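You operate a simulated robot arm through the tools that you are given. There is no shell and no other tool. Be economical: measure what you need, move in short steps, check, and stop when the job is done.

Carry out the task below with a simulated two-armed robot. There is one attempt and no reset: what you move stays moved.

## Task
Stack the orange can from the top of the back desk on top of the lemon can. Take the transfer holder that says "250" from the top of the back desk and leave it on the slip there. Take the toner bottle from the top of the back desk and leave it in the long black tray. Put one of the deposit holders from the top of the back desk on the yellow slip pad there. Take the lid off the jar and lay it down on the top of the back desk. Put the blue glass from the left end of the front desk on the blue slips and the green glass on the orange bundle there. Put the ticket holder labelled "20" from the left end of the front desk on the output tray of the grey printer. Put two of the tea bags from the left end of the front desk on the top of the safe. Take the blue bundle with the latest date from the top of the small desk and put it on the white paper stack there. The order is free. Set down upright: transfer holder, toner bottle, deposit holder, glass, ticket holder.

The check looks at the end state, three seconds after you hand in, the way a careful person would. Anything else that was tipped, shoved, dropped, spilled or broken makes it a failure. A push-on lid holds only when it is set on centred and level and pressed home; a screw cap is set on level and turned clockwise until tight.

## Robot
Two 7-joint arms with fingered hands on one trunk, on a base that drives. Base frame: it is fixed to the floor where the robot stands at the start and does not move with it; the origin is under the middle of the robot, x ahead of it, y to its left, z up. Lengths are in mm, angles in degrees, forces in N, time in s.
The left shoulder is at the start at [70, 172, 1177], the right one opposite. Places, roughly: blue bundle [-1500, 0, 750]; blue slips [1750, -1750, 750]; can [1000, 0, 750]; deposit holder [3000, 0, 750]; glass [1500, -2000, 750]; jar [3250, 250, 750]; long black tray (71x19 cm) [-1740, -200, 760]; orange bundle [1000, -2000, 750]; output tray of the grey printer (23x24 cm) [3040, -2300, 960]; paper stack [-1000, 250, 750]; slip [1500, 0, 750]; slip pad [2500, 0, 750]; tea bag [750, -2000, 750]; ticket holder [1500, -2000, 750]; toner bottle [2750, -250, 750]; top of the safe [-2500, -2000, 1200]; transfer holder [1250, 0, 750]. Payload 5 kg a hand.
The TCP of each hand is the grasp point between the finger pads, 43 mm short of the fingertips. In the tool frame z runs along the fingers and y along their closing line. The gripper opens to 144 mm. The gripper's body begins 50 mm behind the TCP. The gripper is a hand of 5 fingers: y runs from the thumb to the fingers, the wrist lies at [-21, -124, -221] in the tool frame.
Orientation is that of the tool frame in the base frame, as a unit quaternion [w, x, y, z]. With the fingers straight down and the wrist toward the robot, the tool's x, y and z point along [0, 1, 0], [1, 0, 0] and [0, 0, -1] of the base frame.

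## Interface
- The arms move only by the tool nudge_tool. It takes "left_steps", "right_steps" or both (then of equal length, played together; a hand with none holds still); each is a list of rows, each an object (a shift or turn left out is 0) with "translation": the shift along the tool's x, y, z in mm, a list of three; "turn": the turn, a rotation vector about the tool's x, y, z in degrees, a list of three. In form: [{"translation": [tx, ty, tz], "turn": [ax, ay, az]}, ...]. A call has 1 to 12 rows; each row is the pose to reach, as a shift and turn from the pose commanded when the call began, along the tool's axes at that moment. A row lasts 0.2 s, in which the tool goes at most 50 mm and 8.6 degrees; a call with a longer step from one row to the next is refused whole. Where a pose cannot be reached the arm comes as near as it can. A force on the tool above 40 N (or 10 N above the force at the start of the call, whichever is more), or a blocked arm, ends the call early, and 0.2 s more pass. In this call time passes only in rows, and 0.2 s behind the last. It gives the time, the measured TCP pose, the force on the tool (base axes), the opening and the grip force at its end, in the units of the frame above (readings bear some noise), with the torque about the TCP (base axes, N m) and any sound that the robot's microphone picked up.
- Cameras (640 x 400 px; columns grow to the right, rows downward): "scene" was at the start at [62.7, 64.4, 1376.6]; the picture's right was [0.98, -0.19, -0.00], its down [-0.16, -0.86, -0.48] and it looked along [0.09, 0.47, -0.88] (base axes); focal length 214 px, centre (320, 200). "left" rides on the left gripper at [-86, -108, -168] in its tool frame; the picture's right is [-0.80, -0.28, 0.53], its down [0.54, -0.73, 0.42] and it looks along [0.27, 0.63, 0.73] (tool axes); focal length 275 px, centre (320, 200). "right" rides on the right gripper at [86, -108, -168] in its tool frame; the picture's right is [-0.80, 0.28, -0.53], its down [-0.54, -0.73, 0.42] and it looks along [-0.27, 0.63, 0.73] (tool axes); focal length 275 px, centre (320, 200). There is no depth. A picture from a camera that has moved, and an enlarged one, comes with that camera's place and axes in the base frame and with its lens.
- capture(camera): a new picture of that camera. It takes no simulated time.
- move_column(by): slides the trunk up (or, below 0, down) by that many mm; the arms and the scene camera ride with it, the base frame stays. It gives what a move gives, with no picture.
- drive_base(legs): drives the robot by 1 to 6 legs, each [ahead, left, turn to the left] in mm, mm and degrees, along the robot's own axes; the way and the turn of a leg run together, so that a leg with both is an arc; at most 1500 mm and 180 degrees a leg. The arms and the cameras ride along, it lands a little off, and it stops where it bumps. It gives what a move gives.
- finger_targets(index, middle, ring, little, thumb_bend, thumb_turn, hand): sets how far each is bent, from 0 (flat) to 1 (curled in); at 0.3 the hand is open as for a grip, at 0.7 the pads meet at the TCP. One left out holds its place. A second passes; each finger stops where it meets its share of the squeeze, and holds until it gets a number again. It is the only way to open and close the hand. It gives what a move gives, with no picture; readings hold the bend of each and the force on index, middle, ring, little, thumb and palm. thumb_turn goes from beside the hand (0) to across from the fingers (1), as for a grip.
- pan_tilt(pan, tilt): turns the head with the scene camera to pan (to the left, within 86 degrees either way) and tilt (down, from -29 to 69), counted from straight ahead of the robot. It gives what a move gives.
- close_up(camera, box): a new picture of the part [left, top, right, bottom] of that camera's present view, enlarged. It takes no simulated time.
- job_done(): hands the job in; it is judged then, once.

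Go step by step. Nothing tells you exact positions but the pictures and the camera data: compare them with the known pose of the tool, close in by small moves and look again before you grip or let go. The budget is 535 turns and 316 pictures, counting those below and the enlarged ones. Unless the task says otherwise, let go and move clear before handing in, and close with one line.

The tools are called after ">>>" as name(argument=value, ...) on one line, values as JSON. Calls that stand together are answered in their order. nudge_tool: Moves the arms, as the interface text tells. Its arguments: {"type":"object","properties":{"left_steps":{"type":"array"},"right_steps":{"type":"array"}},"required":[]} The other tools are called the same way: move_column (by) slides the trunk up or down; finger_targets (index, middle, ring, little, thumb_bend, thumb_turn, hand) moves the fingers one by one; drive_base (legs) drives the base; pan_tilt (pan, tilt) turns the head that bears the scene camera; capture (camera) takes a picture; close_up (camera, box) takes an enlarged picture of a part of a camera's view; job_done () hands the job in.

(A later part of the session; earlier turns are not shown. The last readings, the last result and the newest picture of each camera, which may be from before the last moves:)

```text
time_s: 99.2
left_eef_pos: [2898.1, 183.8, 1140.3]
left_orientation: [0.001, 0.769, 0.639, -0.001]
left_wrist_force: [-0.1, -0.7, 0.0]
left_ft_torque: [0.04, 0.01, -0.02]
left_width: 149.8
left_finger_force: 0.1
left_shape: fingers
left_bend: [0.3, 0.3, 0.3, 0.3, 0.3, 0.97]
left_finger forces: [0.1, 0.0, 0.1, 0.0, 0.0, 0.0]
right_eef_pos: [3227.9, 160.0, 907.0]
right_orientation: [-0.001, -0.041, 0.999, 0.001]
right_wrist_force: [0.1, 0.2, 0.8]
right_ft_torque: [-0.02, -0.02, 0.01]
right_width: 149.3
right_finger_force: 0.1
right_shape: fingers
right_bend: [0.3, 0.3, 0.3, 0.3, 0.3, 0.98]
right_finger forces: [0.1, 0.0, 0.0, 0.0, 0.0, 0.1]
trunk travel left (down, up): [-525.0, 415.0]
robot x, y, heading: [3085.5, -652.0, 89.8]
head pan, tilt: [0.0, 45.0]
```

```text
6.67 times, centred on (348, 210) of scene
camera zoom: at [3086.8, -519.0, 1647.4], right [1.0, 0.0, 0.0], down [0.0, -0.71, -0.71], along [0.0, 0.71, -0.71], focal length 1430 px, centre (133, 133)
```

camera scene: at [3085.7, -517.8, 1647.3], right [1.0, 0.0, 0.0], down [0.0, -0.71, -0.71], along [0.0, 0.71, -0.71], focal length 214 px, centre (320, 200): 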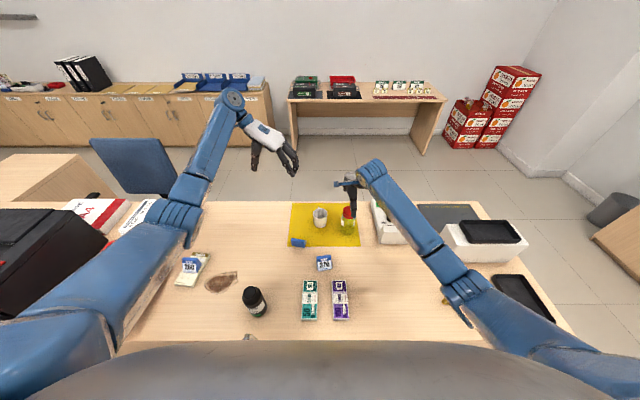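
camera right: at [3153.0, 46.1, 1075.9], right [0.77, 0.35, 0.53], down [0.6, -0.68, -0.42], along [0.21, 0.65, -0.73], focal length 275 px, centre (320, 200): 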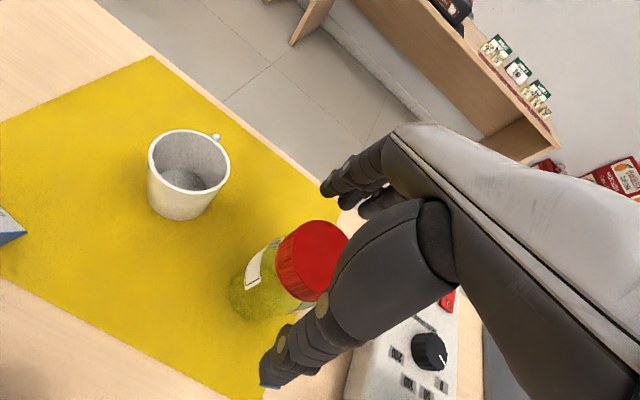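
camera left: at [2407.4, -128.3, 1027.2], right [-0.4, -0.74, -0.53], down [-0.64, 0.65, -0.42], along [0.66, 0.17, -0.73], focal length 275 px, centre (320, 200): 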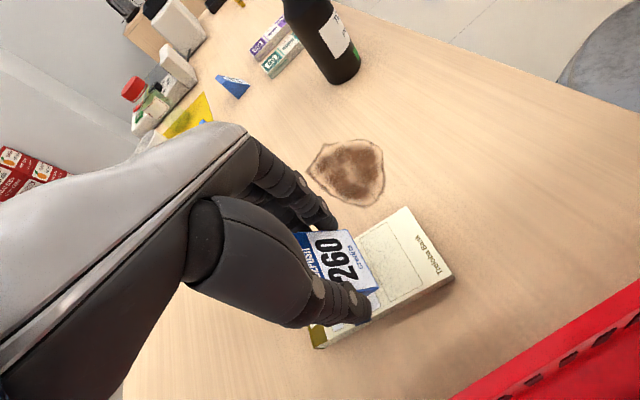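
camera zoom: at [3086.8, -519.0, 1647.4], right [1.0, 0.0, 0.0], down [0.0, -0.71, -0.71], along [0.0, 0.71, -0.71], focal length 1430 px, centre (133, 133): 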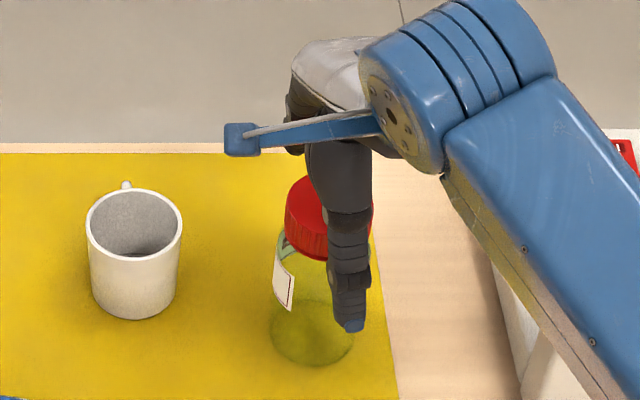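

>>> nudge_tool(right_steps=[{"translation": [2, 1, 5]}])

>>> finger_targets(hand="right", index=0.65, middle=0.65, thumb_bend=0.65)

>>> capture(camera="right")

```text
time_s: 99.6
left_eef_pos: [2898.8, 185.3, 1139.2]
left_orientation: [0.0, 0.77, 0.639, 0.0]
left_wrist_force: [0.5, 0.9, 0.6]
left_ft_torque: [-0.01, -0.01, -0.01]
left_width: 149.6
left_finger_force: 0.0
left_shape: fingers
left_bend: [0.3, 0.3, 0.3, 0.3, 0.3, 0.97]
left_finger forces: [0.0, 0.0, 0.0, 0.0, 0.0, 0.0]
right_eef_pos: [3224.9, 160.1, 902.0]
right_orientation: [-0.001, -0.043, 0.999, -0.001]
right_wrist_force: [-0.7, 0.2, 0.6]
right_ft_torque: [0.0, -0.02, -0.01]
right_width: 149.3
right_finger_force: 0.0
right_shape: fingers
right_bend: [0.3, 0.3, 0.3, 0.3, 0.3, 0.98]
right_finger forces: [0.0, 0.1, 0.1, 0.0, 0.1, 0.1]
trunk travel left (down, up): [-525.0, 415.0]
robot x, y, heading: [3082.5, -652.0, 89.8]
head pan, tilt: [0.0, 45.0]
```

```text
time_s: 100.6
left_eef_pos: [2898.4, 184.6, 1139.6]
left_orientation: [-0.001, 0.769, 0.639, 0.0]
left_wrist_force: [-0.5, 0.0, -0.4]
left_ft_torque: [-0.02, -0.03, 0.03]
left_width: 149.5
left_finger_force: 0.0
left_shape: fingers
left_bend: [0.3, 0.3, 0.3, 0.3, 0.3, 0.97]
left_finger forces: [0.0, 0.0, 0.1, 0.0, 0.1, 0.1]
right_eef_pos: [3223.8, 161.7, 902.0]
right_orientation: [-0.002, -0.042, 0.999, -0.001]
right_wrist_force: [0.2, 0.1, 1.1]
right_ft_torque: [0.16, -0.06, -0.04]
right_width: 61.1
right_finger_force: 15.2
right_shape: fingers
right_bend: [0.57, 0.6, 0.3, 0.3, 0.55, 0.96]
right_finger forces: [7.6, 8.1, 0.1, 0.1, 15.1, 0.1]
trunk travel left (down, up): [-525.0, 415.0]
robot x, y, heading: [3087.7, -650.2, 89.6]
head pan, tilt: [0.0, 45.0]
```

```text
232 pictures are left
camera right: at [3150.1, 46.5, 1071.0], right [0.77, 0.35, 0.53], down [0.6, -0.68, -0.42], along [0.21, 0.65, -0.73], focal length 275 px, centre (320, 200)
```

right: 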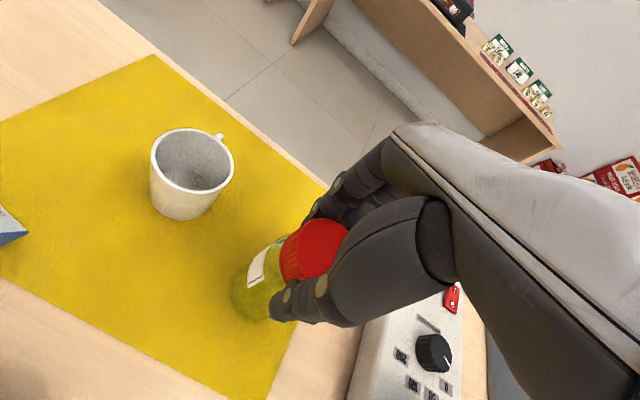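

Gripping the lid (61 mm). I try a counter-clockwise twist and watch whether the jar turns along.

>>> nudge_tool(right_steps=[{"translation": [0, 0, 1], "turn": [0, 0, -6]}, {"translation": [0, 0, 1], "turn": [0, 0, -14]}, {"translation": [0, 0, 1], "turn": [0, 0, -22]}, {"translation": [0, 0, 1], "turn": [0, 0, -30]}])

>>> capture(camera="right")

>>> close_up(camera="scene", box=[300, 180, 396, 240])

```text
time_s: 101.6
left_eef_pos: [2898.9, 183.9, 1139.7]
left_orientation: [0.0, 0.77, 0.638, -0.001]
left_wrist_force: [-0.4, 0.6, 1.1]
left_ft_torque: [0.04, 0.0, -0.01]
left_width: 149.5
left_finger_force: 0.1
left_shape: fingers
left_bend: [0.3, 0.3, 0.3, 0.3, 0.3, 0.97]
left_finger forces: [0.1, 0.0, 0.1, 0.0, 0.0, 0.1]
right_eef_pos: [3225.3, 159.8, 901.3]
right_orientation: [-0.002, -0.301, 0.954, 0.0]
right_wrist_force: [0.8, 0.2, 7.2]
right_ft_torque: [0.22, 0.1, -0.02]
right_width: 60.8
right_finger_force: 17.1
right_shape: fingers
right_bend: [0.57, 0.6, 0.3, 0.3, 0.55, 0.96]
right_finger forces: [8.8, 9.0, 0.0, 0.0, 16.4, 0.0]
trunk travel left (down, up): [-525.0, 415.0]
robot x, y, heading: [3087.3, -648.9, 90.1]
head pan, tilt: [0.0, 45.0]
```

```text
231 pictures are left
camera right: at [3218.2, 23.2, 1070.1], right [0.49, 0.69, 0.53], down [0.86, -0.28, -0.43], along [-0.14, 0.67, -0.73], focal length 275 px, centre (320, 200)
```

right: 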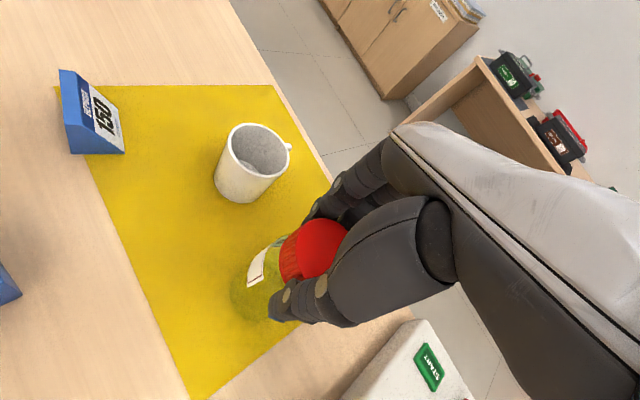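

```text
6.67 times, centred on (348, 210) of scene
camera zoom: at [3086.8, -519.4, 1647.4], right [1.0, 0.0, 0.0], down [0.0, -0.71, -0.71], along [0.0, 0.71, -0.71], focal length 1430 px, centre (133, 133)
```

zoom: 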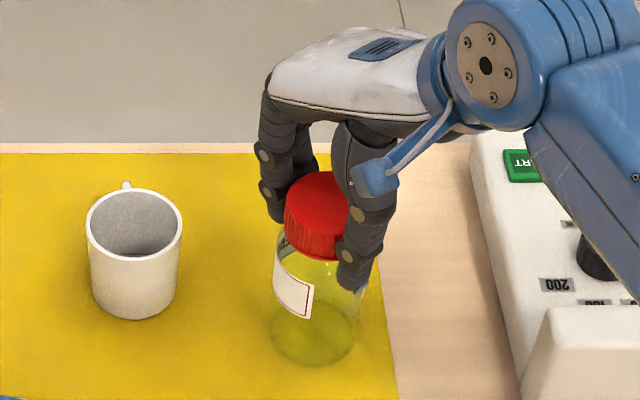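

The jar turns along. I try again while pressing down to hold the jar by friction.

>>> nudge_tool(right_steps=[{"translation": [0, 0, 3]}])

>>> nudge_tool(right_steps=[{"translation": [0, 0, 0.5], "turn": [0, 0, -7]}, {"translation": [0, 0, 0.5], "turn": [0, 0, -14]}, {"translation": [0, 0, 0.5], "turn": [0, 0, -21]}])

>>> capture(camera="right")

```text
time_s: 102.0
left_eef_pos: [2899.4, 183.0, 1142.3]
left_orientation: [-0.002, 0.769, 0.64, 0.0]
left_wrist_force: [0.6, -0.1, 0.1]
left_ft_torque: [0.02, -0.01, 0.02]
left_width: 149.7
left_finger_force: 0.0
left_shape: fingers
left_bend: [0.3, 0.3, 0.3, 0.3, 0.3, 0.97]
left_finger forces: [0.1, 0.1, 0.0, 0.1, 0.0, 0.0]
right_eef_pos: [3224.0, 160.2, 900.6]
right_orientation: [-0.002, -0.3, 0.954, 0.002]
right_wrist_force: [-0.6, 2.2, 18.6]
right_ft_torque: [0.2, 0.06, -0.05]
right_width: 61.3
right_finger_force: 19.8
right_shape: fingers
right_bend: [0.57, 0.6, 0.3, 0.3, 0.55, 0.96]
right_finger forces: [10.6, 10.7, 0.0, 0.0, 18.6, 0.0]
trunk travel left (down, up): [-525.0, 415.0]
robot x, y, heading: [3085.4, -654.0, 89.7]
head pan, tilt: [0.0, 45.0]
```

```text
time_s: 102.8
left_eef_pos: [2897.4, 181.1, 1142.6]
left_orientation: [-0.001, 0.77, 0.639, 0.001]
left_wrist_force: [-0.2, -0.1, -0.4]
left_ft_torque: [0.01, 0.0, 0.02]
left_width: 149.6
left_finger_force: 0.1
left_shape: fingers
left_bend: [0.3, 0.3, 0.3, 0.3, 0.3, 0.97]
left_finger forces: [0.0, 0.1, 0.0, 0.0, 0.0, 0.0]
right_eef_pos: [3224.4, 159.7, 900.4]
right_orientation: [-0.002, -0.469, 0.883, 0.002]
right_wrist_force: [-3.0, 0.1, 31.9]
right_ft_torque: [-0.04, 0.15, -0.33]
right_width: 61.5
right_finger_force: 23.9
right_shape: fingers
right_bend: [0.57, 0.61, 0.3, 0.3, 0.56, 0.94]
right_finger forces: [15.2, 10.2, 0.0, 0.1, 22.2, 0.1]
trunk travel left (down, up): [-525.0, 415.0]
robot x, y, heading: [3088.8, -651.0, 89.8]
head pan, tilt: [0.0, 45.0]
```

```text
229 pictures are left
camera right: at [3268.2, 26.8, 1068.2], right [0.21, 0.82, 0.54], down [0.9, 0.04, -0.43], along [-0.37, 0.57, -0.73], focal length 275 px, centre (320, 200)
```

right: 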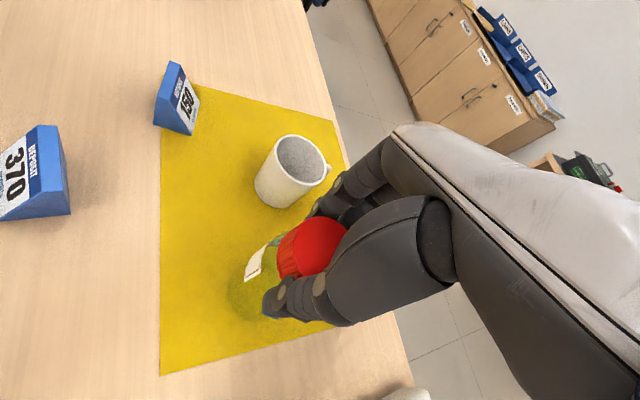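

>>> nudge_tool(right_steps=[{"translation": [0, 0, 0.3], "turn": [0, 0, -7]}, {"translation": [0, 0, 0.3], "turn": [0, 0, -14]}, {"translation": [0, 0, 0.3], "turn": [0, 0, -21]}])

>>> close_up(camera="right", box=[200, 200, 360, 340])

>>> close_up(camera="scene", box=[300, 180, 396, 240])

```text
time_s: 103.6
left_eef_pos: [2898.0, 182.2, 1141.3]
left_orientation: [-0.001, 0.769, 0.639, 0.002]
left_wrist_force: [-0.6, -1.1, -0.1]
left_ft_torque: [-0.02, 0.02, 0.03]
left_width: 149.5
left_finger_force: 0.1
left_shape: fingers
left_bend: [0.3, 0.3, 0.3, 0.3, 0.3, 0.97]
left_finger forces: [0.0, 0.1, 0.0, 0.0, 0.1, 0.0]
right_eef_pos: [3225.6, 157.8, 899.9]
right_orientation: [-0.001, -0.622, 0.783, 0.003]
right_wrist_force: [-1.4, -0.4, 38.1]
right_ft_torque: [-0.19, 0.01, -0.42]
right_width: 61.8
right_finger_force: 25.1
right_shape: fingers
right_bend: [0.57, 0.61, 0.3, 0.3, 0.57, 0.94]
right_finger forces: [16.0, 10.0, 0.1, 0.1, 24.6, 0.1]
trunk travel left (down, up): [-525.0, 415.0]
robot x, y, heading: [3086.4, -649.1, 89.8]
head pan, tilt: [0.0, 45.0]
```

```text
2.86 times, centred on (280, 270) of right
camera zoom: at [3313.2, 49.7, 1067.7], right [-0.09, 0.84, 0.54], down [0.83, 0.37, -0.43], along [-0.55, 0.4, -0.73], focal length 786 px, centre (434, 0)
```

zoom: 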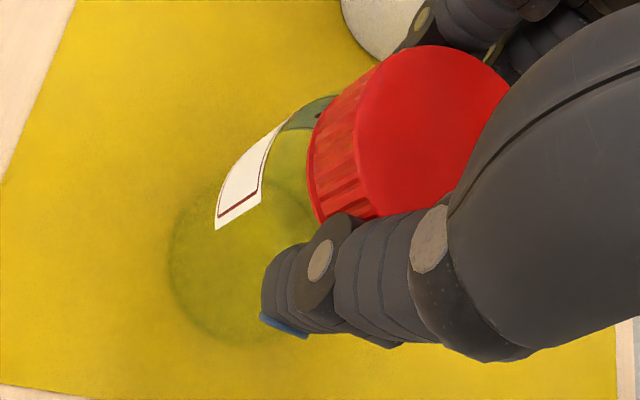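

```text
6.67 times, centred on (348, 210) of scene
camera zoom: at [3085.5, -523.3, 1647.9], right [1.0, 0.0, 0.0], down [0.0, -0.71, -0.71], along [0.0, 0.71, -0.71], focal length 1430 px, centre (133, 133)
```

zoom: 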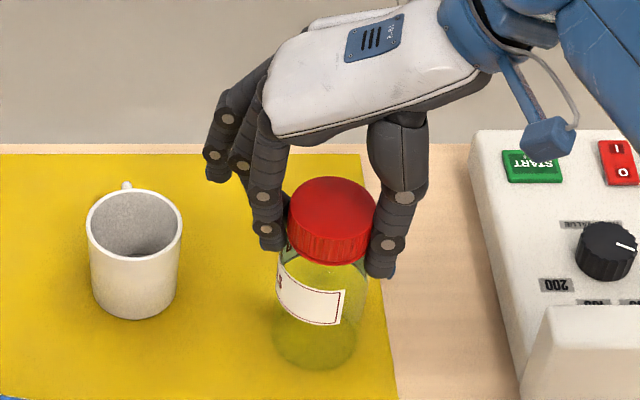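

The jar slips along, so I need the left hand to hold the body. I ease the right hand's push and bring the left hand in, tilted, from the front.

>>> nudge_tool(right_steps=[{"translation": [0, 0, -4]}])

>>> nudge_tool(left_steps=[{"translation": [-12, 28, 15], "turn": [0, 4.6, 0]}, {"translation": [-24, 57, 30], "turn": [0, 9.2, 0]}, {"translation": [-36, 85, 45], "turn": [0, 13.8, 0]}, {"translation": [-48, 113, 60], "turn": [0, 18.4, 0]}, {"translation": [-60, 142, 75], "turn": [0, 23, 0]}, {"translation": [-72, 170, 90], "turn": [0, 27.6, 0]}, {"translation": [-84, 198, 105], "turn": [0, 32.2, 0]}, {"translation": [-96, 227, 120], "turn": [0, 36.8, 0]}, {"translation": [-108, 255, 135], "turn": [0, 41.4, 0]}, {"translation": [-120, 283, 150], "turn": [0, 46, 0]}, {"translation": [-132, 312, 165], "turn": [0, 50.6, 0]}, {"translation": [-144, 340, 180], "turn": [0, 55, 0]}])

>>> capture(camera="scene")

>>> capture(camera="left")

```text
time_s: 104.0
left_eef_pos: [2897.4, 182.8, 1141.5]
left_orientation: [-0.001, 0.769, 0.639, 0.0]
left_wrist_force: [-0.3, 0.7, -0.6]
left_ft_torque: [-0.02, -0.03, 0.0]
left_width: 149.7
left_finger_force: 0.0
left_shape: fingers
left_bend: [0.3, 0.3, 0.3, 0.3, 0.3, 0.97]
left_finger forces: [0.0, 0.0, 0.1, 0.1, 0.0, 0.0]
right_eef_pos: [3225.4, 155.6, 900.3]
right_orientation: [-0.002, -0.621, 0.784, 0.001]
right_wrist_force: [-1.8, 0.7, 27.1]
right_ft_torque: [-0.14, 0.23, -0.3]
right_width: 61.3
right_finger_force: 22.7
right_shape: fingers
right_bend: [0.57, 0.61, 0.3, 0.3, 0.56, 0.94]
right_finger forces: [14.6, 9.7, 0.0, 0.1, 21.9, 0.1]
trunk travel left (down, up): [-525.0, 415.0]
robot x, y, heading: [3089.7, -648.9, 90.0]
head pan, tilt: [0.0, 45.0]
```

```text
time_s: 106.6
left_eef_pos: [3207.0, -20.3, 961.0]
left_orientation: [-0.296, 0.682, 0.566, 0.357]
left_wrist_force: [-0.3, -0.8, 0.0]
left_ft_torque: [-0.05, 0.01, -0.03]
left_width: 149.6
left_finger_force: 0.2
left_shape: fingers
left_bend: [0.3, 0.3, 0.3, 0.3, 0.3, 0.97]
left_finger forces: [0.0, 0.0, 0.0, 0.0, 0.1, 0.0]
right_eef_pos: [3226.2, 158.1, 901.6]
right_orientation: [0.0, -0.621, 0.784, 0.0]
right_wrist_force: [-1.2, -3.0, 15.4]
right_ft_torque: [-0.19, 0.05, -0.03]
right_width: 61.6
right_finger_force: 19.7
right_shape: fingers
right_bend: [0.57, 0.61, 0.3, 0.3, 0.56, 0.95]
right_finger forces: [10.3, 8.5, 0.0, 0.0, 20.5, 0.0]
trunk travel left (down, up): [-525.0, 415.0]
robot x, y, heading: [3086.3, -650.5, 90.0]
head pan, tilt: [0.0, 45.0]
```

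```text
226 pictures are left
camera scene: at [3087.4, -521.8, 1647.6], right [1.0, 0.0, 0.0], down [0.0, -0.71, -0.71], along [0.0, 0.71, -0.71], focal length 214 px, centre (320, 200)
```

scene: 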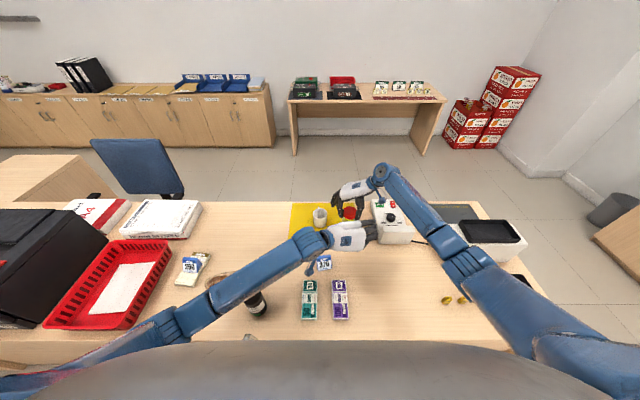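

```text
225 pictures are left
camera left: at [3064.4, -183.2, 986.9], right [-0.28, 0.04, -0.96], down [-0.59, 0.78, 0.21], along [0.75, 0.63, -0.2], focal length 275 px, centre (320, 200)
```

left: 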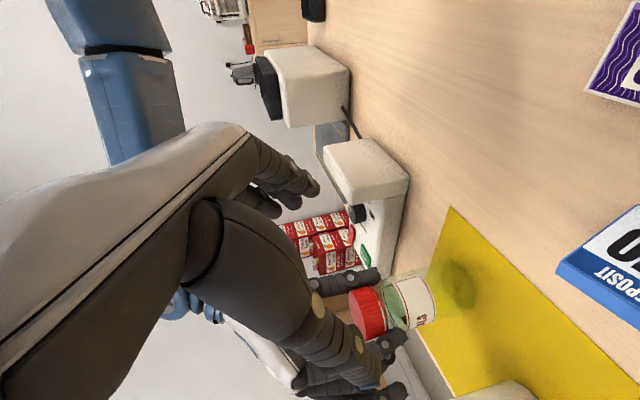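

>>> close_up(camera="scene", box=[170, 220, 330, 340])

```text
3.33 times, centred on (250, 280) of scene
camera zoom: at [3087.4, -521.8, 1647.6], right [1.0, 0.0, 0.0], down [0.0, -0.71, -0.71], along [0.0, 0.71, -0.71], focal length 715 px, centre (553, -67)
```

zoom: 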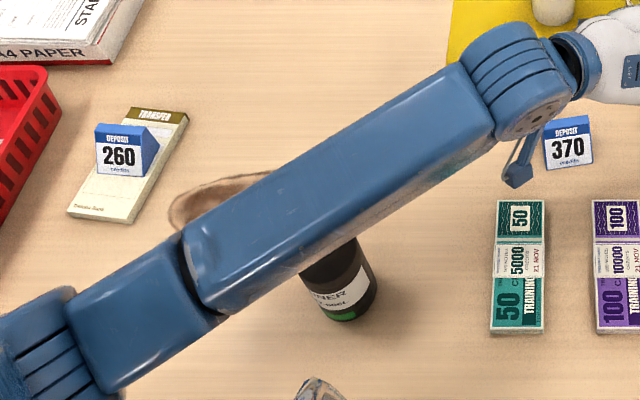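

The left forearm passes right over the toner bottle; I retract and shift the robot to the right so it doesn't.

>>> nudge_tool(left_steps=[{"translation": [35, 0, -25]}, {"translation": [70, 0, -50]}, {"translation": [105, 0, -75]}, {"translation": [140, 0, -100]}, {"translation": [175, 0, -125]}])

>>> finger_targets(hand="right", index=0.3, middle=0.3, thumb_bend=0.3)

>>> nudge_tool(right_steps=[{"translation": [0, 0, -40]}, {"translation": [0, 0, -85]}, {"translation": [0, 0, -130], "turn": [0, 0, 8]}, {"translation": [0, 0, -170], "turn": [0, 0, 16]}, {"translation": [0, 0, -200], "turn": [0, 0, 24]}, {"translation": [0, 0, -230], "turn": [0, 0, 32]}])

>>> drive_base(legs=[[0, -210, 0]])

>>> capture(camera="scene")

```text
time_s: 107.8
left_eef_pos: [3205.6, -28.8, 1176.8]
left_orientation: [-0.295, 0.682, 0.566, 0.356]
left_wrist_force: [0.3, 0.4, -0.8]
left_ft_torque: [0.03, -0.02, -0.01]
left_width: 149.9
left_finger_force: 0.0
left_shape: fingers
left_bend: [0.3, 0.3, 0.3, 0.3, 0.3, 0.98]
left_finger forces: [0.0, 0.0, 0.0, 0.1, 0.1, 0.0]
right_eef_pos: [3224.5, 158.2, 900.4]
right_orientation: [-0.001, -0.621, 0.784, 0.002]
right_wrist_force: [1.3, -2.9, 17.3]
right_ft_torque: [-0.22, -0.02, 0.0]
right_width: 61.7
right_finger_force: 19.9
right_shape: fingers
right_bend: [0.57, 0.61, 0.3, 0.3, 0.56, 0.95]
right_finger forces: [9.9, 8.1, 0.0, 0.1, 21.3, 0.0]
trunk travel left (down, up): [-525.0, 415.0]
robot x, y, heading: [3086.5, -653.9, 90.0]
head pan, tilt: [0.0, 45.0]
```

```text
time_s: 108.8
left_eef_pos: [3206.1, -26.6, 1175.8]
left_orientation: [-0.295, 0.682, 0.567, 0.355]
left_wrist_force: [-0.3, -0.1, 0.8]
left_ft_torque: [0.0, 0.01, 0.0]
left_width: 149.8
left_finger_force: 0.1
left_shape: fingers
left_bend: [0.3, 0.3, 0.3, 0.3, 0.3, 0.98]
left_finger forces: [0.0, 0.1, 0.1, 0.1, 0.1, 0.0]
right_eef_pos: [3224.5, 159.7, 897.9]
right_orientation: [-0.001, -0.621, 0.784, 0.001]
right_wrist_force: [-0.6, 0.3, -0.2]
right_ft_torque: [0.04, -0.01, 0.02]
right_width: 149.1
right_finger_force: 0.1
right_shape: fingers
right_bend: [0.3, 0.3, 0.3, 0.3, 0.3, 0.97]
right_finger forces: [0.0, 0.1, 0.0, 0.0, 0.0, 0.0]
trunk travel left (down, up): [-525.0, 415.0]
robot x, y, heading: [3088.2, -649.8, 89.8]
head pan, tilt: [0.0, 45.0]
```

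```text
time_s: 110.2
left_eef_pos: [3206.5, -25.9, 1175.3]
left_orientation: [-0.296, 0.682, 0.566, 0.356]
left_wrist_force: [-0.1, 1.1, 0.4]
left_ft_torque: [0.03, 0.02, 0.02]
left_width: 149.6
left_finger_force: 0.0
left_shape: fingers
left_bend: [0.3, 0.3, 0.3, 0.3, 0.3, 0.98]
left_finger forces: [0.0, 0.0, 0.0, 0.0, 0.1, 0.1]
right_eef_pos: [3226.2, 160.0, 1133.1]
right_orientation: [-0.003, -0.38, 0.925, 0.0]
right_wrist_force: [0.1, 0.1, -0.8]
right_ft_torque: [0.04, -0.01, -0.02]
right_width: 149.0
right_finger_force: 0.2
right_shape: fingers
right_bend: [0.3, 0.3, 0.3, 0.3, 0.3, 0.97]
right_finger forces: [0.0, 0.1, 0.1, 0.1, 0.0, 0.1]
trunk travel left (down, up): [-525.0, 415.0]
robot x, y, heading: [3088.8, -650.5, 90.1]
head pan, tilt: [0.0, 45.0]
```

```text
time_s: 111.9
left_eef_pos: [3417.8, -25.6, 1173.9]
left_orientation: [-0.295, 0.682, 0.567, 0.355]
left_wrist_force: [0.0, -0.4, 0.5]
left_ft_torque: [-0.02, -0.01, -0.01]
left_width: 149.6
left_finger_force: 0.0
left_shape: fingers
left_bend: [0.3, 0.3, 0.3, 0.3, 0.3, 0.98]
left_finger forces: [0.0, 0.1, 0.1, 0.0, 0.0, 0.0]
right_eef_pos: [3439.3, 160.4, 1133.4]
right_orientation: [-0.001, -0.383, 0.924, 0.0]
right_wrist_force: [-0.4, 0.2, 0.5]
right_ft_torque: [-0.03, -0.03, -0.04]
right_width: 149.2
right_finger_force: 0.0
right_shape: fingers
right_bend: [0.3, 0.3, 0.3, 0.3, 0.3, 0.97]
right_finger forces: [0.1, 0.0, 0.1, 0.0, 0.1, 0.1]
trunk travel left (down, up): [-525.0, 415.0]
robot x, y, heading: [3303.0, -655.7, 89.9]
head pan, tilt: [0.0, 45.0]
```

```text
223 pictures are left
camera scene: at [3300.0, -519.4, 1647.3], right [1.0, 0.0, 0.0], down [0.0, -0.71, -0.71], along [0.0, 0.71, -0.71], focal length 214 px, centre (320, 200)
```

scene: 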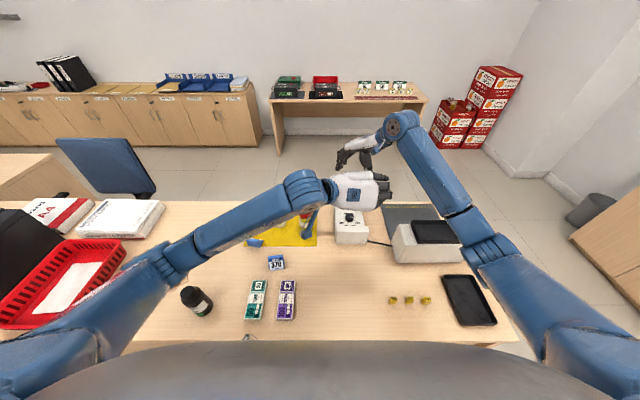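

>>> nudge_tool(left_steps=[{"translation": [-21, -14, 16], "turn": [4.1, 0, -2.9]}, {"translation": [-43, -28, 32], "turn": [8.2, 0, -5.7]}, {"translation": [-64, -42, 48], "turn": [12.3, 0, -8.6]}, {"translation": [-86, -56, 64], "turn": [16.4, 0, -11.5]}, {"translation": [-107, -69, 80], "turn": [20.5, 0, -14.4]}, {"translation": [-129, -83, 96], "turn": [24.6, 0, -17.2]}, {"translation": [-150, -97, 112], "turn": [28.7, 0, -20.1]}, {"translation": [-172, -111, 127], "turn": [32.8, 0, -23]}])

>>> capture(camera="scene")

>>> capture(camera="left")

```text
time_s: 113.7
left_eef_pos: [3312.8, 1.7, 964.0]
left_orientation: [-0.399, 0.445, 0.767, 0.233]
left_wrist_force: [0.3, -0.4, -0.9]
left_ft_torque: [-0.04, -0.03, 0.0]
left_width: 149.5
left_finger_force: 0.1
left_shape: fingers
left_bend: [0.3, 0.3, 0.3, 0.3, 0.3, 0.98]
left_finger forces: [0.0, 0.0, 0.0, 0.1, 0.0, 0.1]
right_eef_pos: [3439.6, 160.5, 1132.7]
right_orientation: [-0.001, -0.382, 0.924, 0.0]
right_wrist_force: [0.0, -0.2, -0.1]
right_ft_torque: [0.01, -0.01, 0.0]
right_width: 149.3
right_finger_force: 0.1
right_shape: fingers
right_bend: [0.3, 0.3, 0.3, 0.3, 0.3, 0.97]
right_finger forces: [0.2, 0.0, 0.0, 0.1, 0.1, 0.0]
trunk travel left (down, up): [-525.0, 415.0]
robot x, y, heading: [3301.4, -650.9, 89.7]
head pan, tilt: [0.0, 45.0]
```

```text
222 pictures are left
camera scene: at [3302.1, -519.8, 1647.4], right [1.0, 0.0, 0.0], down [0.0, -0.71, -0.71], along [0.0, 0.71, -0.71], focal length 214 px, centre (320, 200)
```

scene: 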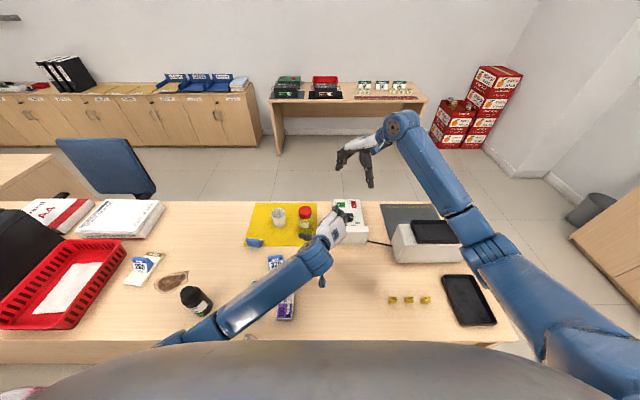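

```text
221 pictures are left
camera left: at [3310.7, -214.3, 989.7], right [-0.24, -0.16, -0.96], down [-0.96, 0.21, 0.2], along [0.17, 0.96, -0.2], focal length 275 px, centre (320, 200)
```

left: 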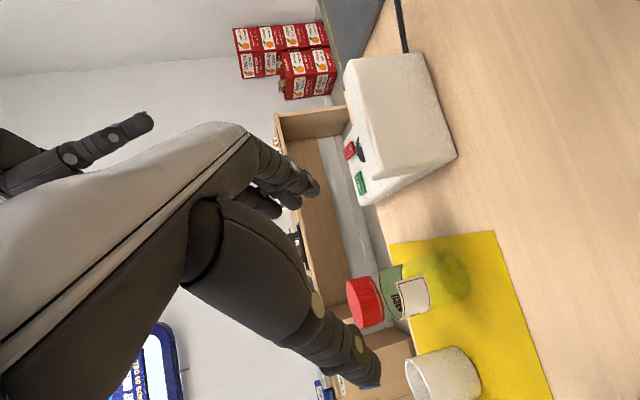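

>>> nudge_tool(left_steps=[{"translation": [-15, 0, 35]}, {"translation": [-34, 1.5, 75]}, {"translation": [-34, 1.5, 115]}, {"translation": [-34, 1.5, 147]}])

>>> capture(camera="left")

>>> close_up(camera="scene", box=[240, 180, 400, 280])

>>> capture(camera="right")

```text
time_s: 114.7
left_eef_pos: [3262.6, 87.2, 850.7]
left_orientation: [-0.398, 0.447, 0.767, 0.233]
left_wrist_force: [0.0, -0.6, 0.1]
left_ft_torque: [-0.01, 0.05, 0.01]
left_width: 149.5
left_finger_force: 0.1
left_shape: fingers
left_bend: [0.3, 0.3, 0.3, 0.3, 0.3, 0.98]
left_finger forces: [0.0, 0.0, 0.1, 0.0, 0.0, 0.0]
right_eef_pos: [3439.8, 161.3, 1131.1]
right_orientation: [-0.001, -0.383, 0.924, -0.001]
right_wrist_force: [-0.6, 0.0, 1.1]
right_ft_torque: [-0.01, -0.01, 0.0]
right_width: 149.3
right_finger_force: 0.1
right_shape: fingers
right_bend: [0.3, 0.3, 0.3, 0.3, 0.3, 0.97]
right_finger forces: [0.0, 0.1, 0.0, 0.0, 0.0, 0.0]
trunk travel left (down, up): [-525.0, 415.0]
robot x, y, heading: [3303.2, -649.3, 90.1]
head pan, tilt: [0.0, 45.0]
```

```text
220 pictures are left
camera left: at [3258.5, -127.8, 877.3], right [-0.24, -0.16, -0.96], down [-0.96, 0.21, 0.2], along [0.17, 0.96, -0.2], focal length 275 px, centre (320, 200)
```

left: 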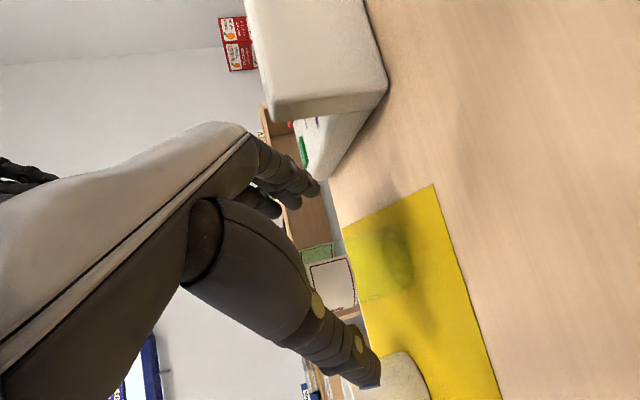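

```text
4.00 times, centred on (320, 230) of scene
camera zoom: at [3301.4, -518.1, 1647.2], right [1.0, 0.0, 0.0], down [0.0, -0.71, -0.71], along [0.0, 0.71, -0.71], focal length 858 px, centre (320, 80)
```

zoom: 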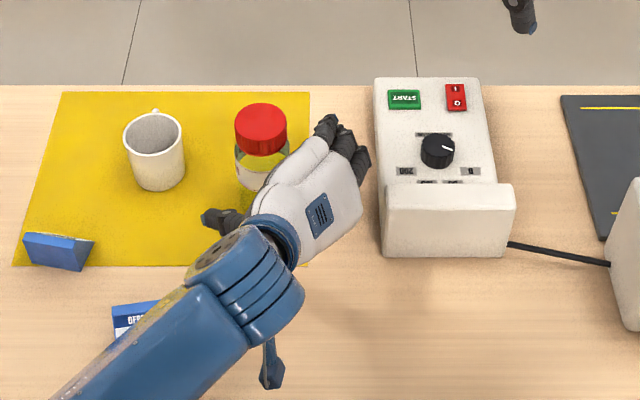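

```text
218 pictures are left
camera right: at [3456.7, 25.2, 1300.3], right [0.36, 0.76, 0.53], down [0.9, -0.13, -0.43], along [-0.26, 0.63, -0.73], focal length 275 px, centre (320, 200)
```

right: 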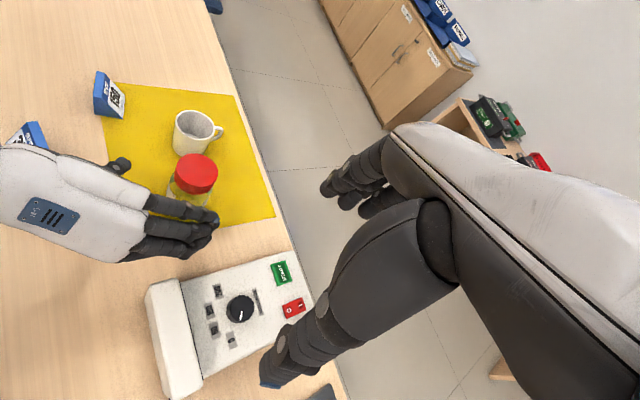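

>>> nudge_tool(left_steps=[{"translation": [1, 2, 30]}, {"translation": [2, 3.5, 60]}, {"translation": [2, 3.5, 80]}, {"translation": [2, 3.5, 90]}])

>>> close_up(camera="scene", box=[240, 180, 400, 280])

>>> close_up(camera="right", box=[80, 80, 320, 230])

```text
time_s: 115.7
left_eef_pos: [3230.4, 156.5, 801.5]
left_orientation: [-0.4, 0.446, 0.766, 0.232]
left_wrist_force: [0.4, 0.2, 0.5]
left_ft_torque: [0.02, 0.01, -0.01]
left_width: 149.9
left_finger_force: 0.3
left_shape: fingers
left_bend: [0.3, 0.3, 0.3, 0.3, 0.3, 0.98]
left_finger forces: [0.0, 0.0, 0.0, 0.3, 0.0, 0.2]
right_eef_pos: [3438.9, 161.4, 1131.0]
right_orientation: [-0.002, -0.382, 0.924, 0.0]
right_wrist_force: [0.0, -0.2, -0.2]
right_ft_torque: [-0.01, 0.0, -0.02]
right_width: 149.3
right_finger_force: 0.1
right_shape: fingers
right_bend: [0.3, 0.3, 0.3, 0.3, 0.3, 0.97]
right_finger forces: [0.1, 0.1, 0.1, 0.1, 0.0, 0.1]
trunk travel left (down, up): [-525.0, 415.0]
robot x, y, heading: [3298.8, -652.1, 89.8]
head pan, tilt: [0.0, 45.0]
```

```text
4.00 times, centred on (320, 230) of scene
camera zoom: at [3301.6, -518.8, 1647.3], right [1.0, 0.0, 0.0], down [0.0, -0.71, -0.71], along [0.0, 0.71, -0.71], focal length 858 px, centre (320, 80)
```

zoom: 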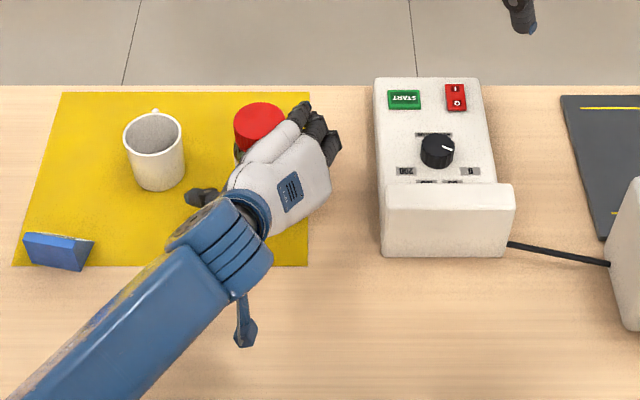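

```text
2.67 times, centred on (200, 155) of right
camera zoom: at [3456.9, 24.7, 1300.6], right [0.36, 0.76, 0.53], down [0.9, -0.13, -0.43], along [-0.26, 0.63, -0.73], focal length 734 px, centre (640, 320)
```

zoom: 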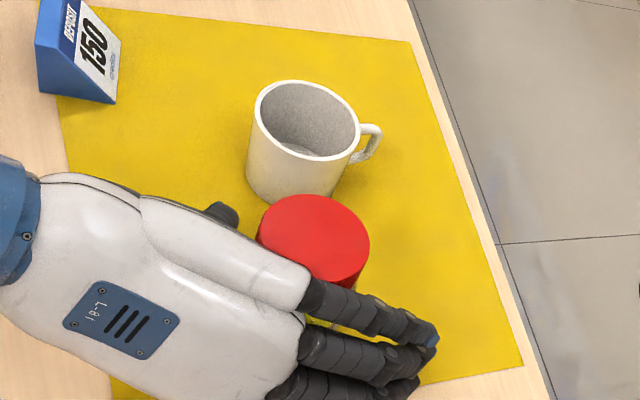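

>>> finger_targets(hand="left", ring=0.0, little=0.0, index=0.65, middle=0.65, thumb_bend=0.65)

>>> capture(camera="right")

>>> capture(camera="left")

```text
time_s: 116.7
left_eef_pos: [3229.6, 155.9, 800.3]
left_orientation: [-0.399, 0.446, 0.767, 0.232]
left_wrist_force: [-0.8, -0.3, 2.1]
left_ft_torque: [0.13, 0.05, 0.02]
left_width: 59.1
left_finger_force: 14.6
left_shape: fingers
left_bend: [0.54, 0.65, 0.0, 0.0, 0.58, 0.97]
left_finger forces: [12.9, 0.6, 0.1, 0.0, 14.8, 0.8]
right_eef_pos: [3439.4, 162.1, 1132.1]
right_orientation: [-0.003, -0.383, 0.924, 0.0]
right_wrist_force: [0.1, 0.3, 0.8]
right_ft_torque: [-0.02, 0.0, 0.03]
right_width: 149.4
right_finger_force: 0.0
right_shape: fingers
right_bend: [0.3, 0.3, 0.3, 0.3, 0.3, 0.97]
right_finger forces: [0.0, 0.0, 0.0, 0.1, 0.0, 0.0]
trunk travel left (down, up): [-525.0, 415.0]
robot x, y, heading: [3300.4, -650.3, 90.1]
head pan, tilt: [0.0, 45.0]
```

```text
215 pictures are left
camera right: at [3456.8, 24.2, 1300.9], right [0.36, 0.76, 0.53], down [0.9, -0.13, -0.43], along [-0.26, 0.63, -0.73], focal length 275 px, centre (320, 200)
```

right: 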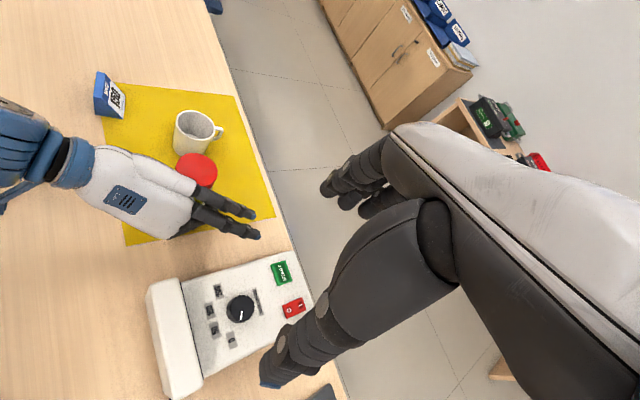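

```text
214 pictures are left
camera left: at [3226.4, -60.2, 827.4], right [-0.24, -0.16, -0.96], down [-0.96, 0.21, 0.2], along [0.17, 0.96, -0.2], focal length 275 px, centre (320, 200)
```

left: 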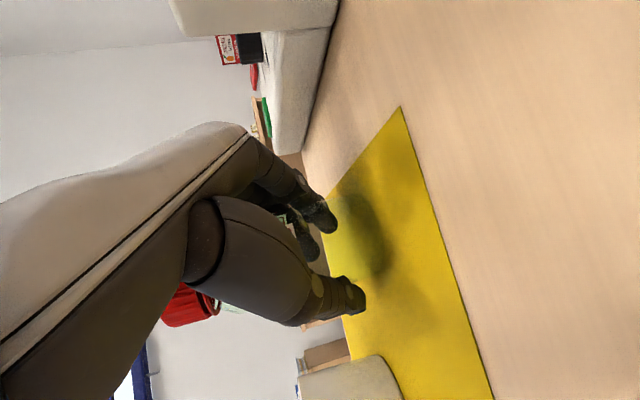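

>>> nudge_tool(right_steps=[{"translation": [25, 24, 10], "turn": [0, 0, -4]}, {"translation": [51, 49, 25], "turn": [0, 0, -8]}, {"translation": [76, 73, 45], "turn": [0, 0, -12]}, {"translation": [102, 98, 65], "turn": [0, 0, -16]}, {"translation": [127, 122, 85], "turn": [0, 0, -20]}, {"translation": [152, 147, 105], "turn": [0, 0, -25]}, {"translation": [152, 147, 135], "turn": [0, 0, -25]}])

>>> capture(camera="right")

>>> close_up(camera="scene", box=[240, 170, 400, 270])

```text
time_s: 118.3
left_eef_pos: [3230.5, 155.6, 800.9]
left_orientation: [-0.399, 0.446, 0.766, 0.234]
left_wrist_force: [-0.8, -0.2, 1.7]
left_ft_torque: [0.05, 0.06, 0.0]
left_width: 58.5
left_finger_force: 14.3
left_shape: fingers
left_bend: [0.54, 0.65, 0.0, 0.0, 0.59, 0.97]
left_finger forces: [12.7, 0.7, 0.1, 0.0, 14.8, 0.8]
right_eef_pos: [3228.6, 156.2, 995.6]
right_orientation: [-0.002, -0.573, 0.819, 0.002]
right_wrist_force: [-0.3, 1.1, 1.0]
right_ft_torque: [-0.03, 0.04, 0.0]
right_width: 149.5
right_finger_force: 0.0
right_shape: fingers
right_bend: [0.3, 0.3, 0.3, 0.3, 0.3, 0.97]
right_finger forces: [0.0, 0.0, 0.0, 0.1, 0.1, 0.0]
trunk travel left (down, up): [-525.0, 415.0]
robot x, y, heading: [3301.7, -653.0, 90.1]
head pan, tilt: [0.0, 45.0]
```

```text
213 pictures are left
camera right: at [3303.4, 39.2, 1163.9], right [0.01, 0.85, 0.53], down [0.87, 0.26, -0.43], along [-0.5, 0.47, -0.73], focal length 275 px, centre (320, 200)
```

right: 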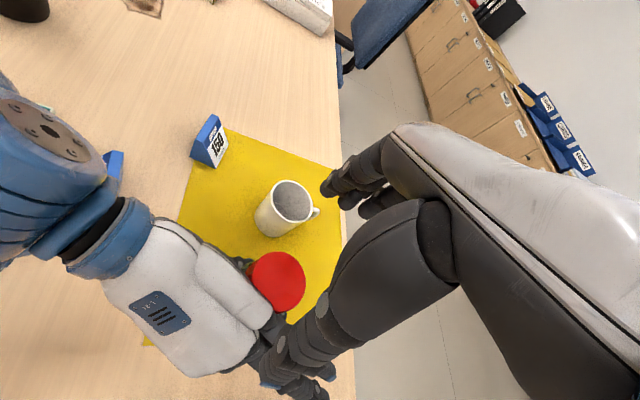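

```text
4.00 times, centred on (320, 220) of scene
camera zoom: at [3303.0, -519.4, 1647.4], right [1.0, 0.0, 0.0], down [0.0, -0.71, -0.71], along [0.0, 0.71, -0.71], focal length 858 px, centre (320, 120)
```

zoom: 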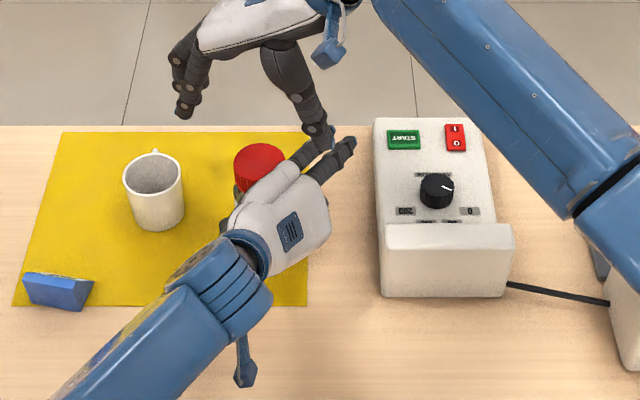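

>>> finger_targets(hand="right", index=0.44, middle=0.44, thumb_bend=0.44)

>>> nudge_tool(right_steps=[{"translation": [-3.8, -1.8, 25]}, {"translation": [-3.8, -1.8, 45]}, {"translation": [-3.8, -1.8, 60]}])

>>> capture(camera="right")

>>> close_up(camera="scene", box=[260, 180, 356, 240])

```text
time_s: 119.3
left_eef_pos: [3228.2, 155.5, 800.0]
left_orientation: [-0.399, 0.446, 0.767, 0.232]
left_wrist_force: [-0.3, 1.3, 3.0]
left_ft_torque: [0.13, 0.01, 0.0]
left_width: 58.9
left_finger_force: 14.2
left_shape: fingers
left_bend: [0.54, 0.65, 0.0, 0.0, 0.59, 0.97]
left_finger forces: [12.9, 0.7, 0.0, 0.1, 14.1, 0.9]
right_eef_pos: [3228.2, 156.7, 996.2]
right_orientation: [-0.002, -0.574, 0.819, 0.001]
right_wrist_force: [-0.1, 0.4, 1.0]
right_ft_torque: [0.03, 0.0, 0.02]
right_width: 100.8
right_finger_force: 0.0
right_shape: fingers
right_bend: [0.44, 0.44, 0.3, 0.3, 0.44, 0.97]
right_finger forces: [0.1, 0.0, 0.0, 0.0, 0.0, 0.0]
trunk travel left (down, up): [-525.0, 415.0]
robot x, y, heading: [3302.3, -652.5, 90.1]
head pan, tilt: [0.0, 45.0]
```

```text
time_s: 120.1
left_eef_pos: [3229.8, 154.1, 799.0]
left_orientation: [-0.4, 0.447, 0.766, 0.231]
left_wrist_force: [0.8, 6.8, -11.4]
left_ft_torque: [0.79, 1.17, 0.05]
left_width: 58.5
left_finger_force: 15.1
left_shape: fingers
left_bend: [0.53, 0.64, 0.0, 0.0, 0.59, 0.98]
left_finger forces: [15.0, 1.9, 0.1, 0.0, 12.7, 1.9]
right_eef_pos: [3229.8, 160.5, 941.3]
right_orientation: [-0.002, -0.574, 0.819, 0.005]
right_wrist_force: [1.9, -0.6, 26.7]
right_ft_torque: [-0.75, -1.54, 0.02]
right_width: 106.9
right_finger_force: 0.0
right_shape: fingers
right_bend: [0.44, 0.44, 0.3, 0.3, 0.41, 0.97]
right_finger forces: [0.0, 0.1, 0.1, 0.1, 0.0, 0.0]
trunk travel left (down, up): [-525.0, 415.0]
robot x, y, heading: [3304.2, -650.8, 90.1]
head pan, tilt: [0.0, 45.0]
```

```text
211 pictures are left
camera right: at [3304.9, 41.7, 1108.6], right [0.01, 0.84, 0.54], down [0.86, 0.26, -0.43], along [-0.5, 0.47, -0.73], focal length 275 px, centre (320, 200)
```

right: 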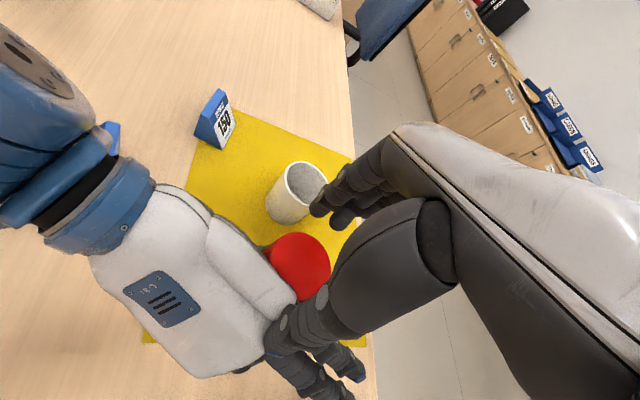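

```text
6.67 times, centred on (308, 210) of scene
camera zoom: at [3301.8, -520.7, 1647.8], right [1.0, 0.0, 0.0], down [0.0, -0.71, -0.71], along [0.0, 0.71, -0.71], focal length 1430 px, centre (400, 133)
```

zoom: 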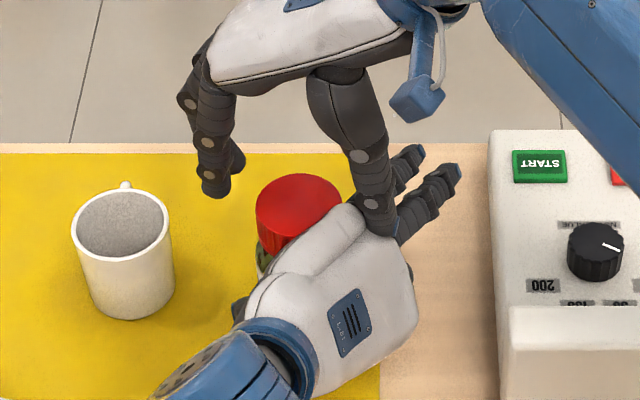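

The right thumb struck the left knuckles, so this hold is in the way. I retreat both hands and re-approach with the left as one holds a glass: fingers horizontal, little finger down, from the front-left.

>>> nudge_tool(right_steps=[{"translation": [0, 0, -40]}, {"translation": [0, 0, -85]}, {"translation": [0, 0, -130]}, {"translation": [0, -40, -155]}, {"translation": [0, -80, -180]}, {"translation": [0, -120, -200]}])

>>> finger_targets(hand="left", index=0.3, middle=0.3, ring=0.3, little=0.3, thumb_bend=0.3)

>>> nudge_tool(left_steps=[{"translation": [0, 0, -30]}, {"translation": [0, 0, -75]}, {"translation": [0, 0, -120]}, {"translation": [0, 0, -165]}, {"translation": [10, 0, -210]}, {"translation": [30, 0, -250]}])

>>> close_up(camera="scene", box=[240, 180, 400, 280])

```text
time_s: 121.5
left_eef_pos: [3230.1, 155.0, 801.6]
left_orientation: [-0.4, 0.446, 0.766, 0.232]
left_wrist_force: [-0.5, 0.4, 2.4]
left_ft_torque: [0.12, 0.04, 0.03]
left_width: 58.5
left_finger_force: 14.7
left_shape: fingers
left_bend: [0.53, 0.65, 0.0, 0.0, 0.59, 0.97]
left_finger forces: [12.6, 0.9, 0.0, 0.1, 14.4, 1.0]
right_eef_pos: [3342.6, 120.1, 1139.5]
right_orientation: [-0.003, -0.574, 0.819, 0.0]
right_wrist_force: [0.2, -0.3, 0.2]
right_ft_torque: [0.02, 0.04, 0.0]
right_width: 100.2
right_finger_force: 0.0
right_shape: fingers
right_bend: [0.44, 0.44, 0.3, 0.3, 0.44, 0.98]
right_finger forces: [0.0, 0.1, 0.0, 0.1, 0.0, 0.0]
trunk travel left (down, up): [-525.0, 415.0]
robot x, y, heading: [3301.5, -652.2, 89.8]
head pan, tilt: [0.0, 45.0]
```

```text
time_s: 122.5
left_eef_pos: [3230.3, 155.1, 800.2]
left_orientation: [-0.399, 0.446, 0.766, 0.233]
left_wrist_force: [0.5, 0.1, 0.0]
left_ft_torque: [0.01, 0.05, 0.0]
left_width: 149.1
left_finger_force: 1.1
left_shape: fingers
left_bend: [0.3, 0.3, 0.3, 0.3, 0.3, 0.97]
left_finger forces: [0.0, 0.0, 0.1, 0.4, 0.0, 0.4]
right_eef_pos: [3341.6, 121.4, 1139.3]
right_orientation: [-0.002, -0.573, 0.819, 0.001]
right_wrist_force: [0.1, 0.5, 0.6]
right_ft_torque: [-0.03, -0.02, 0.01]
right_width: 100.1
right_finger_force: 0.1
right_shape: fingers
right_bend: [0.44, 0.44, 0.3, 0.3, 0.44, 0.98]
right_finger forces: [0.1, 0.0, 0.0, 0.1, 0.0, 0.0]
trunk travel left (down, up): [-525.0, 415.0]
robot x, y, heading: [3298.8, -650.0, 89.9]
head pan, tilt: [0.0, 45.0]
```

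```text
time_s: 123.9
left_eef_pos: [3321.1, -7.5, 969.0]
left_orientation: [-0.4, 0.446, 0.767, 0.232]
left_wrist_force: [0.8, 0.0, 0.1]
left_ft_torque: [-0.04, 0.03, 0.0]
left_width: 149.2
left_finger_force: 0.0
left_shape: fingers
left_bend: [0.3, 0.3, 0.3, 0.3, 0.3, 0.97]
left_finger forces: [0.0, 0.0, 0.0, 0.0, 0.0, 0.0]
right_eef_pos: [3341.8, 122.1, 1138.8]
right_orientation: [-0.002, -0.574, 0.819, 0.001]
right_wrist_force: [0.4, 0.5, -0.6]
right_ft_torque: [0.03, 0.04, 0.0]
right_width: 100.2
right_finger_force: 0.1
right_shape: fingers
right_bend: [0.44, 0.44, 0.3, 0.3, 0.44, 0.98]
right_finger forces: [0.0, 0.0, 0.1, 0.0, 0.0, 0.0]
trunk travel left (down, up): [-525.0, 415.0]
robot x, y, heading: [3301.5, -652.9, 89.8]
head pan, tilt: [0.0, 45.0]
```

```text
4.00 times, centred on (320, 230) of scene
camera zoom: at [3302.2, -520.0, 1647.3], right [1.0, 0.0, 0.0], down [0.0, -0.71, -0.71], along [0.0, 0.71, -0.71], focal length 858 px, centre (320, 80)
```

zoom: 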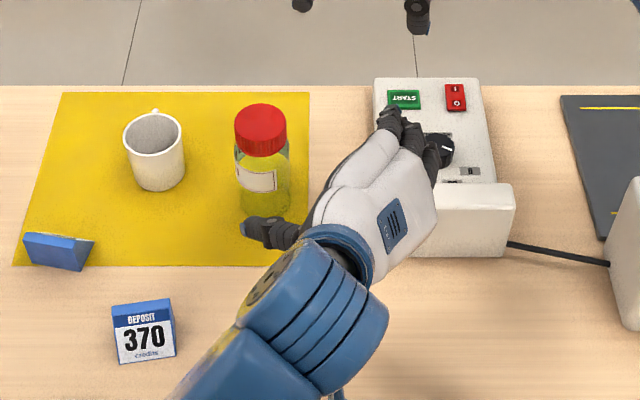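

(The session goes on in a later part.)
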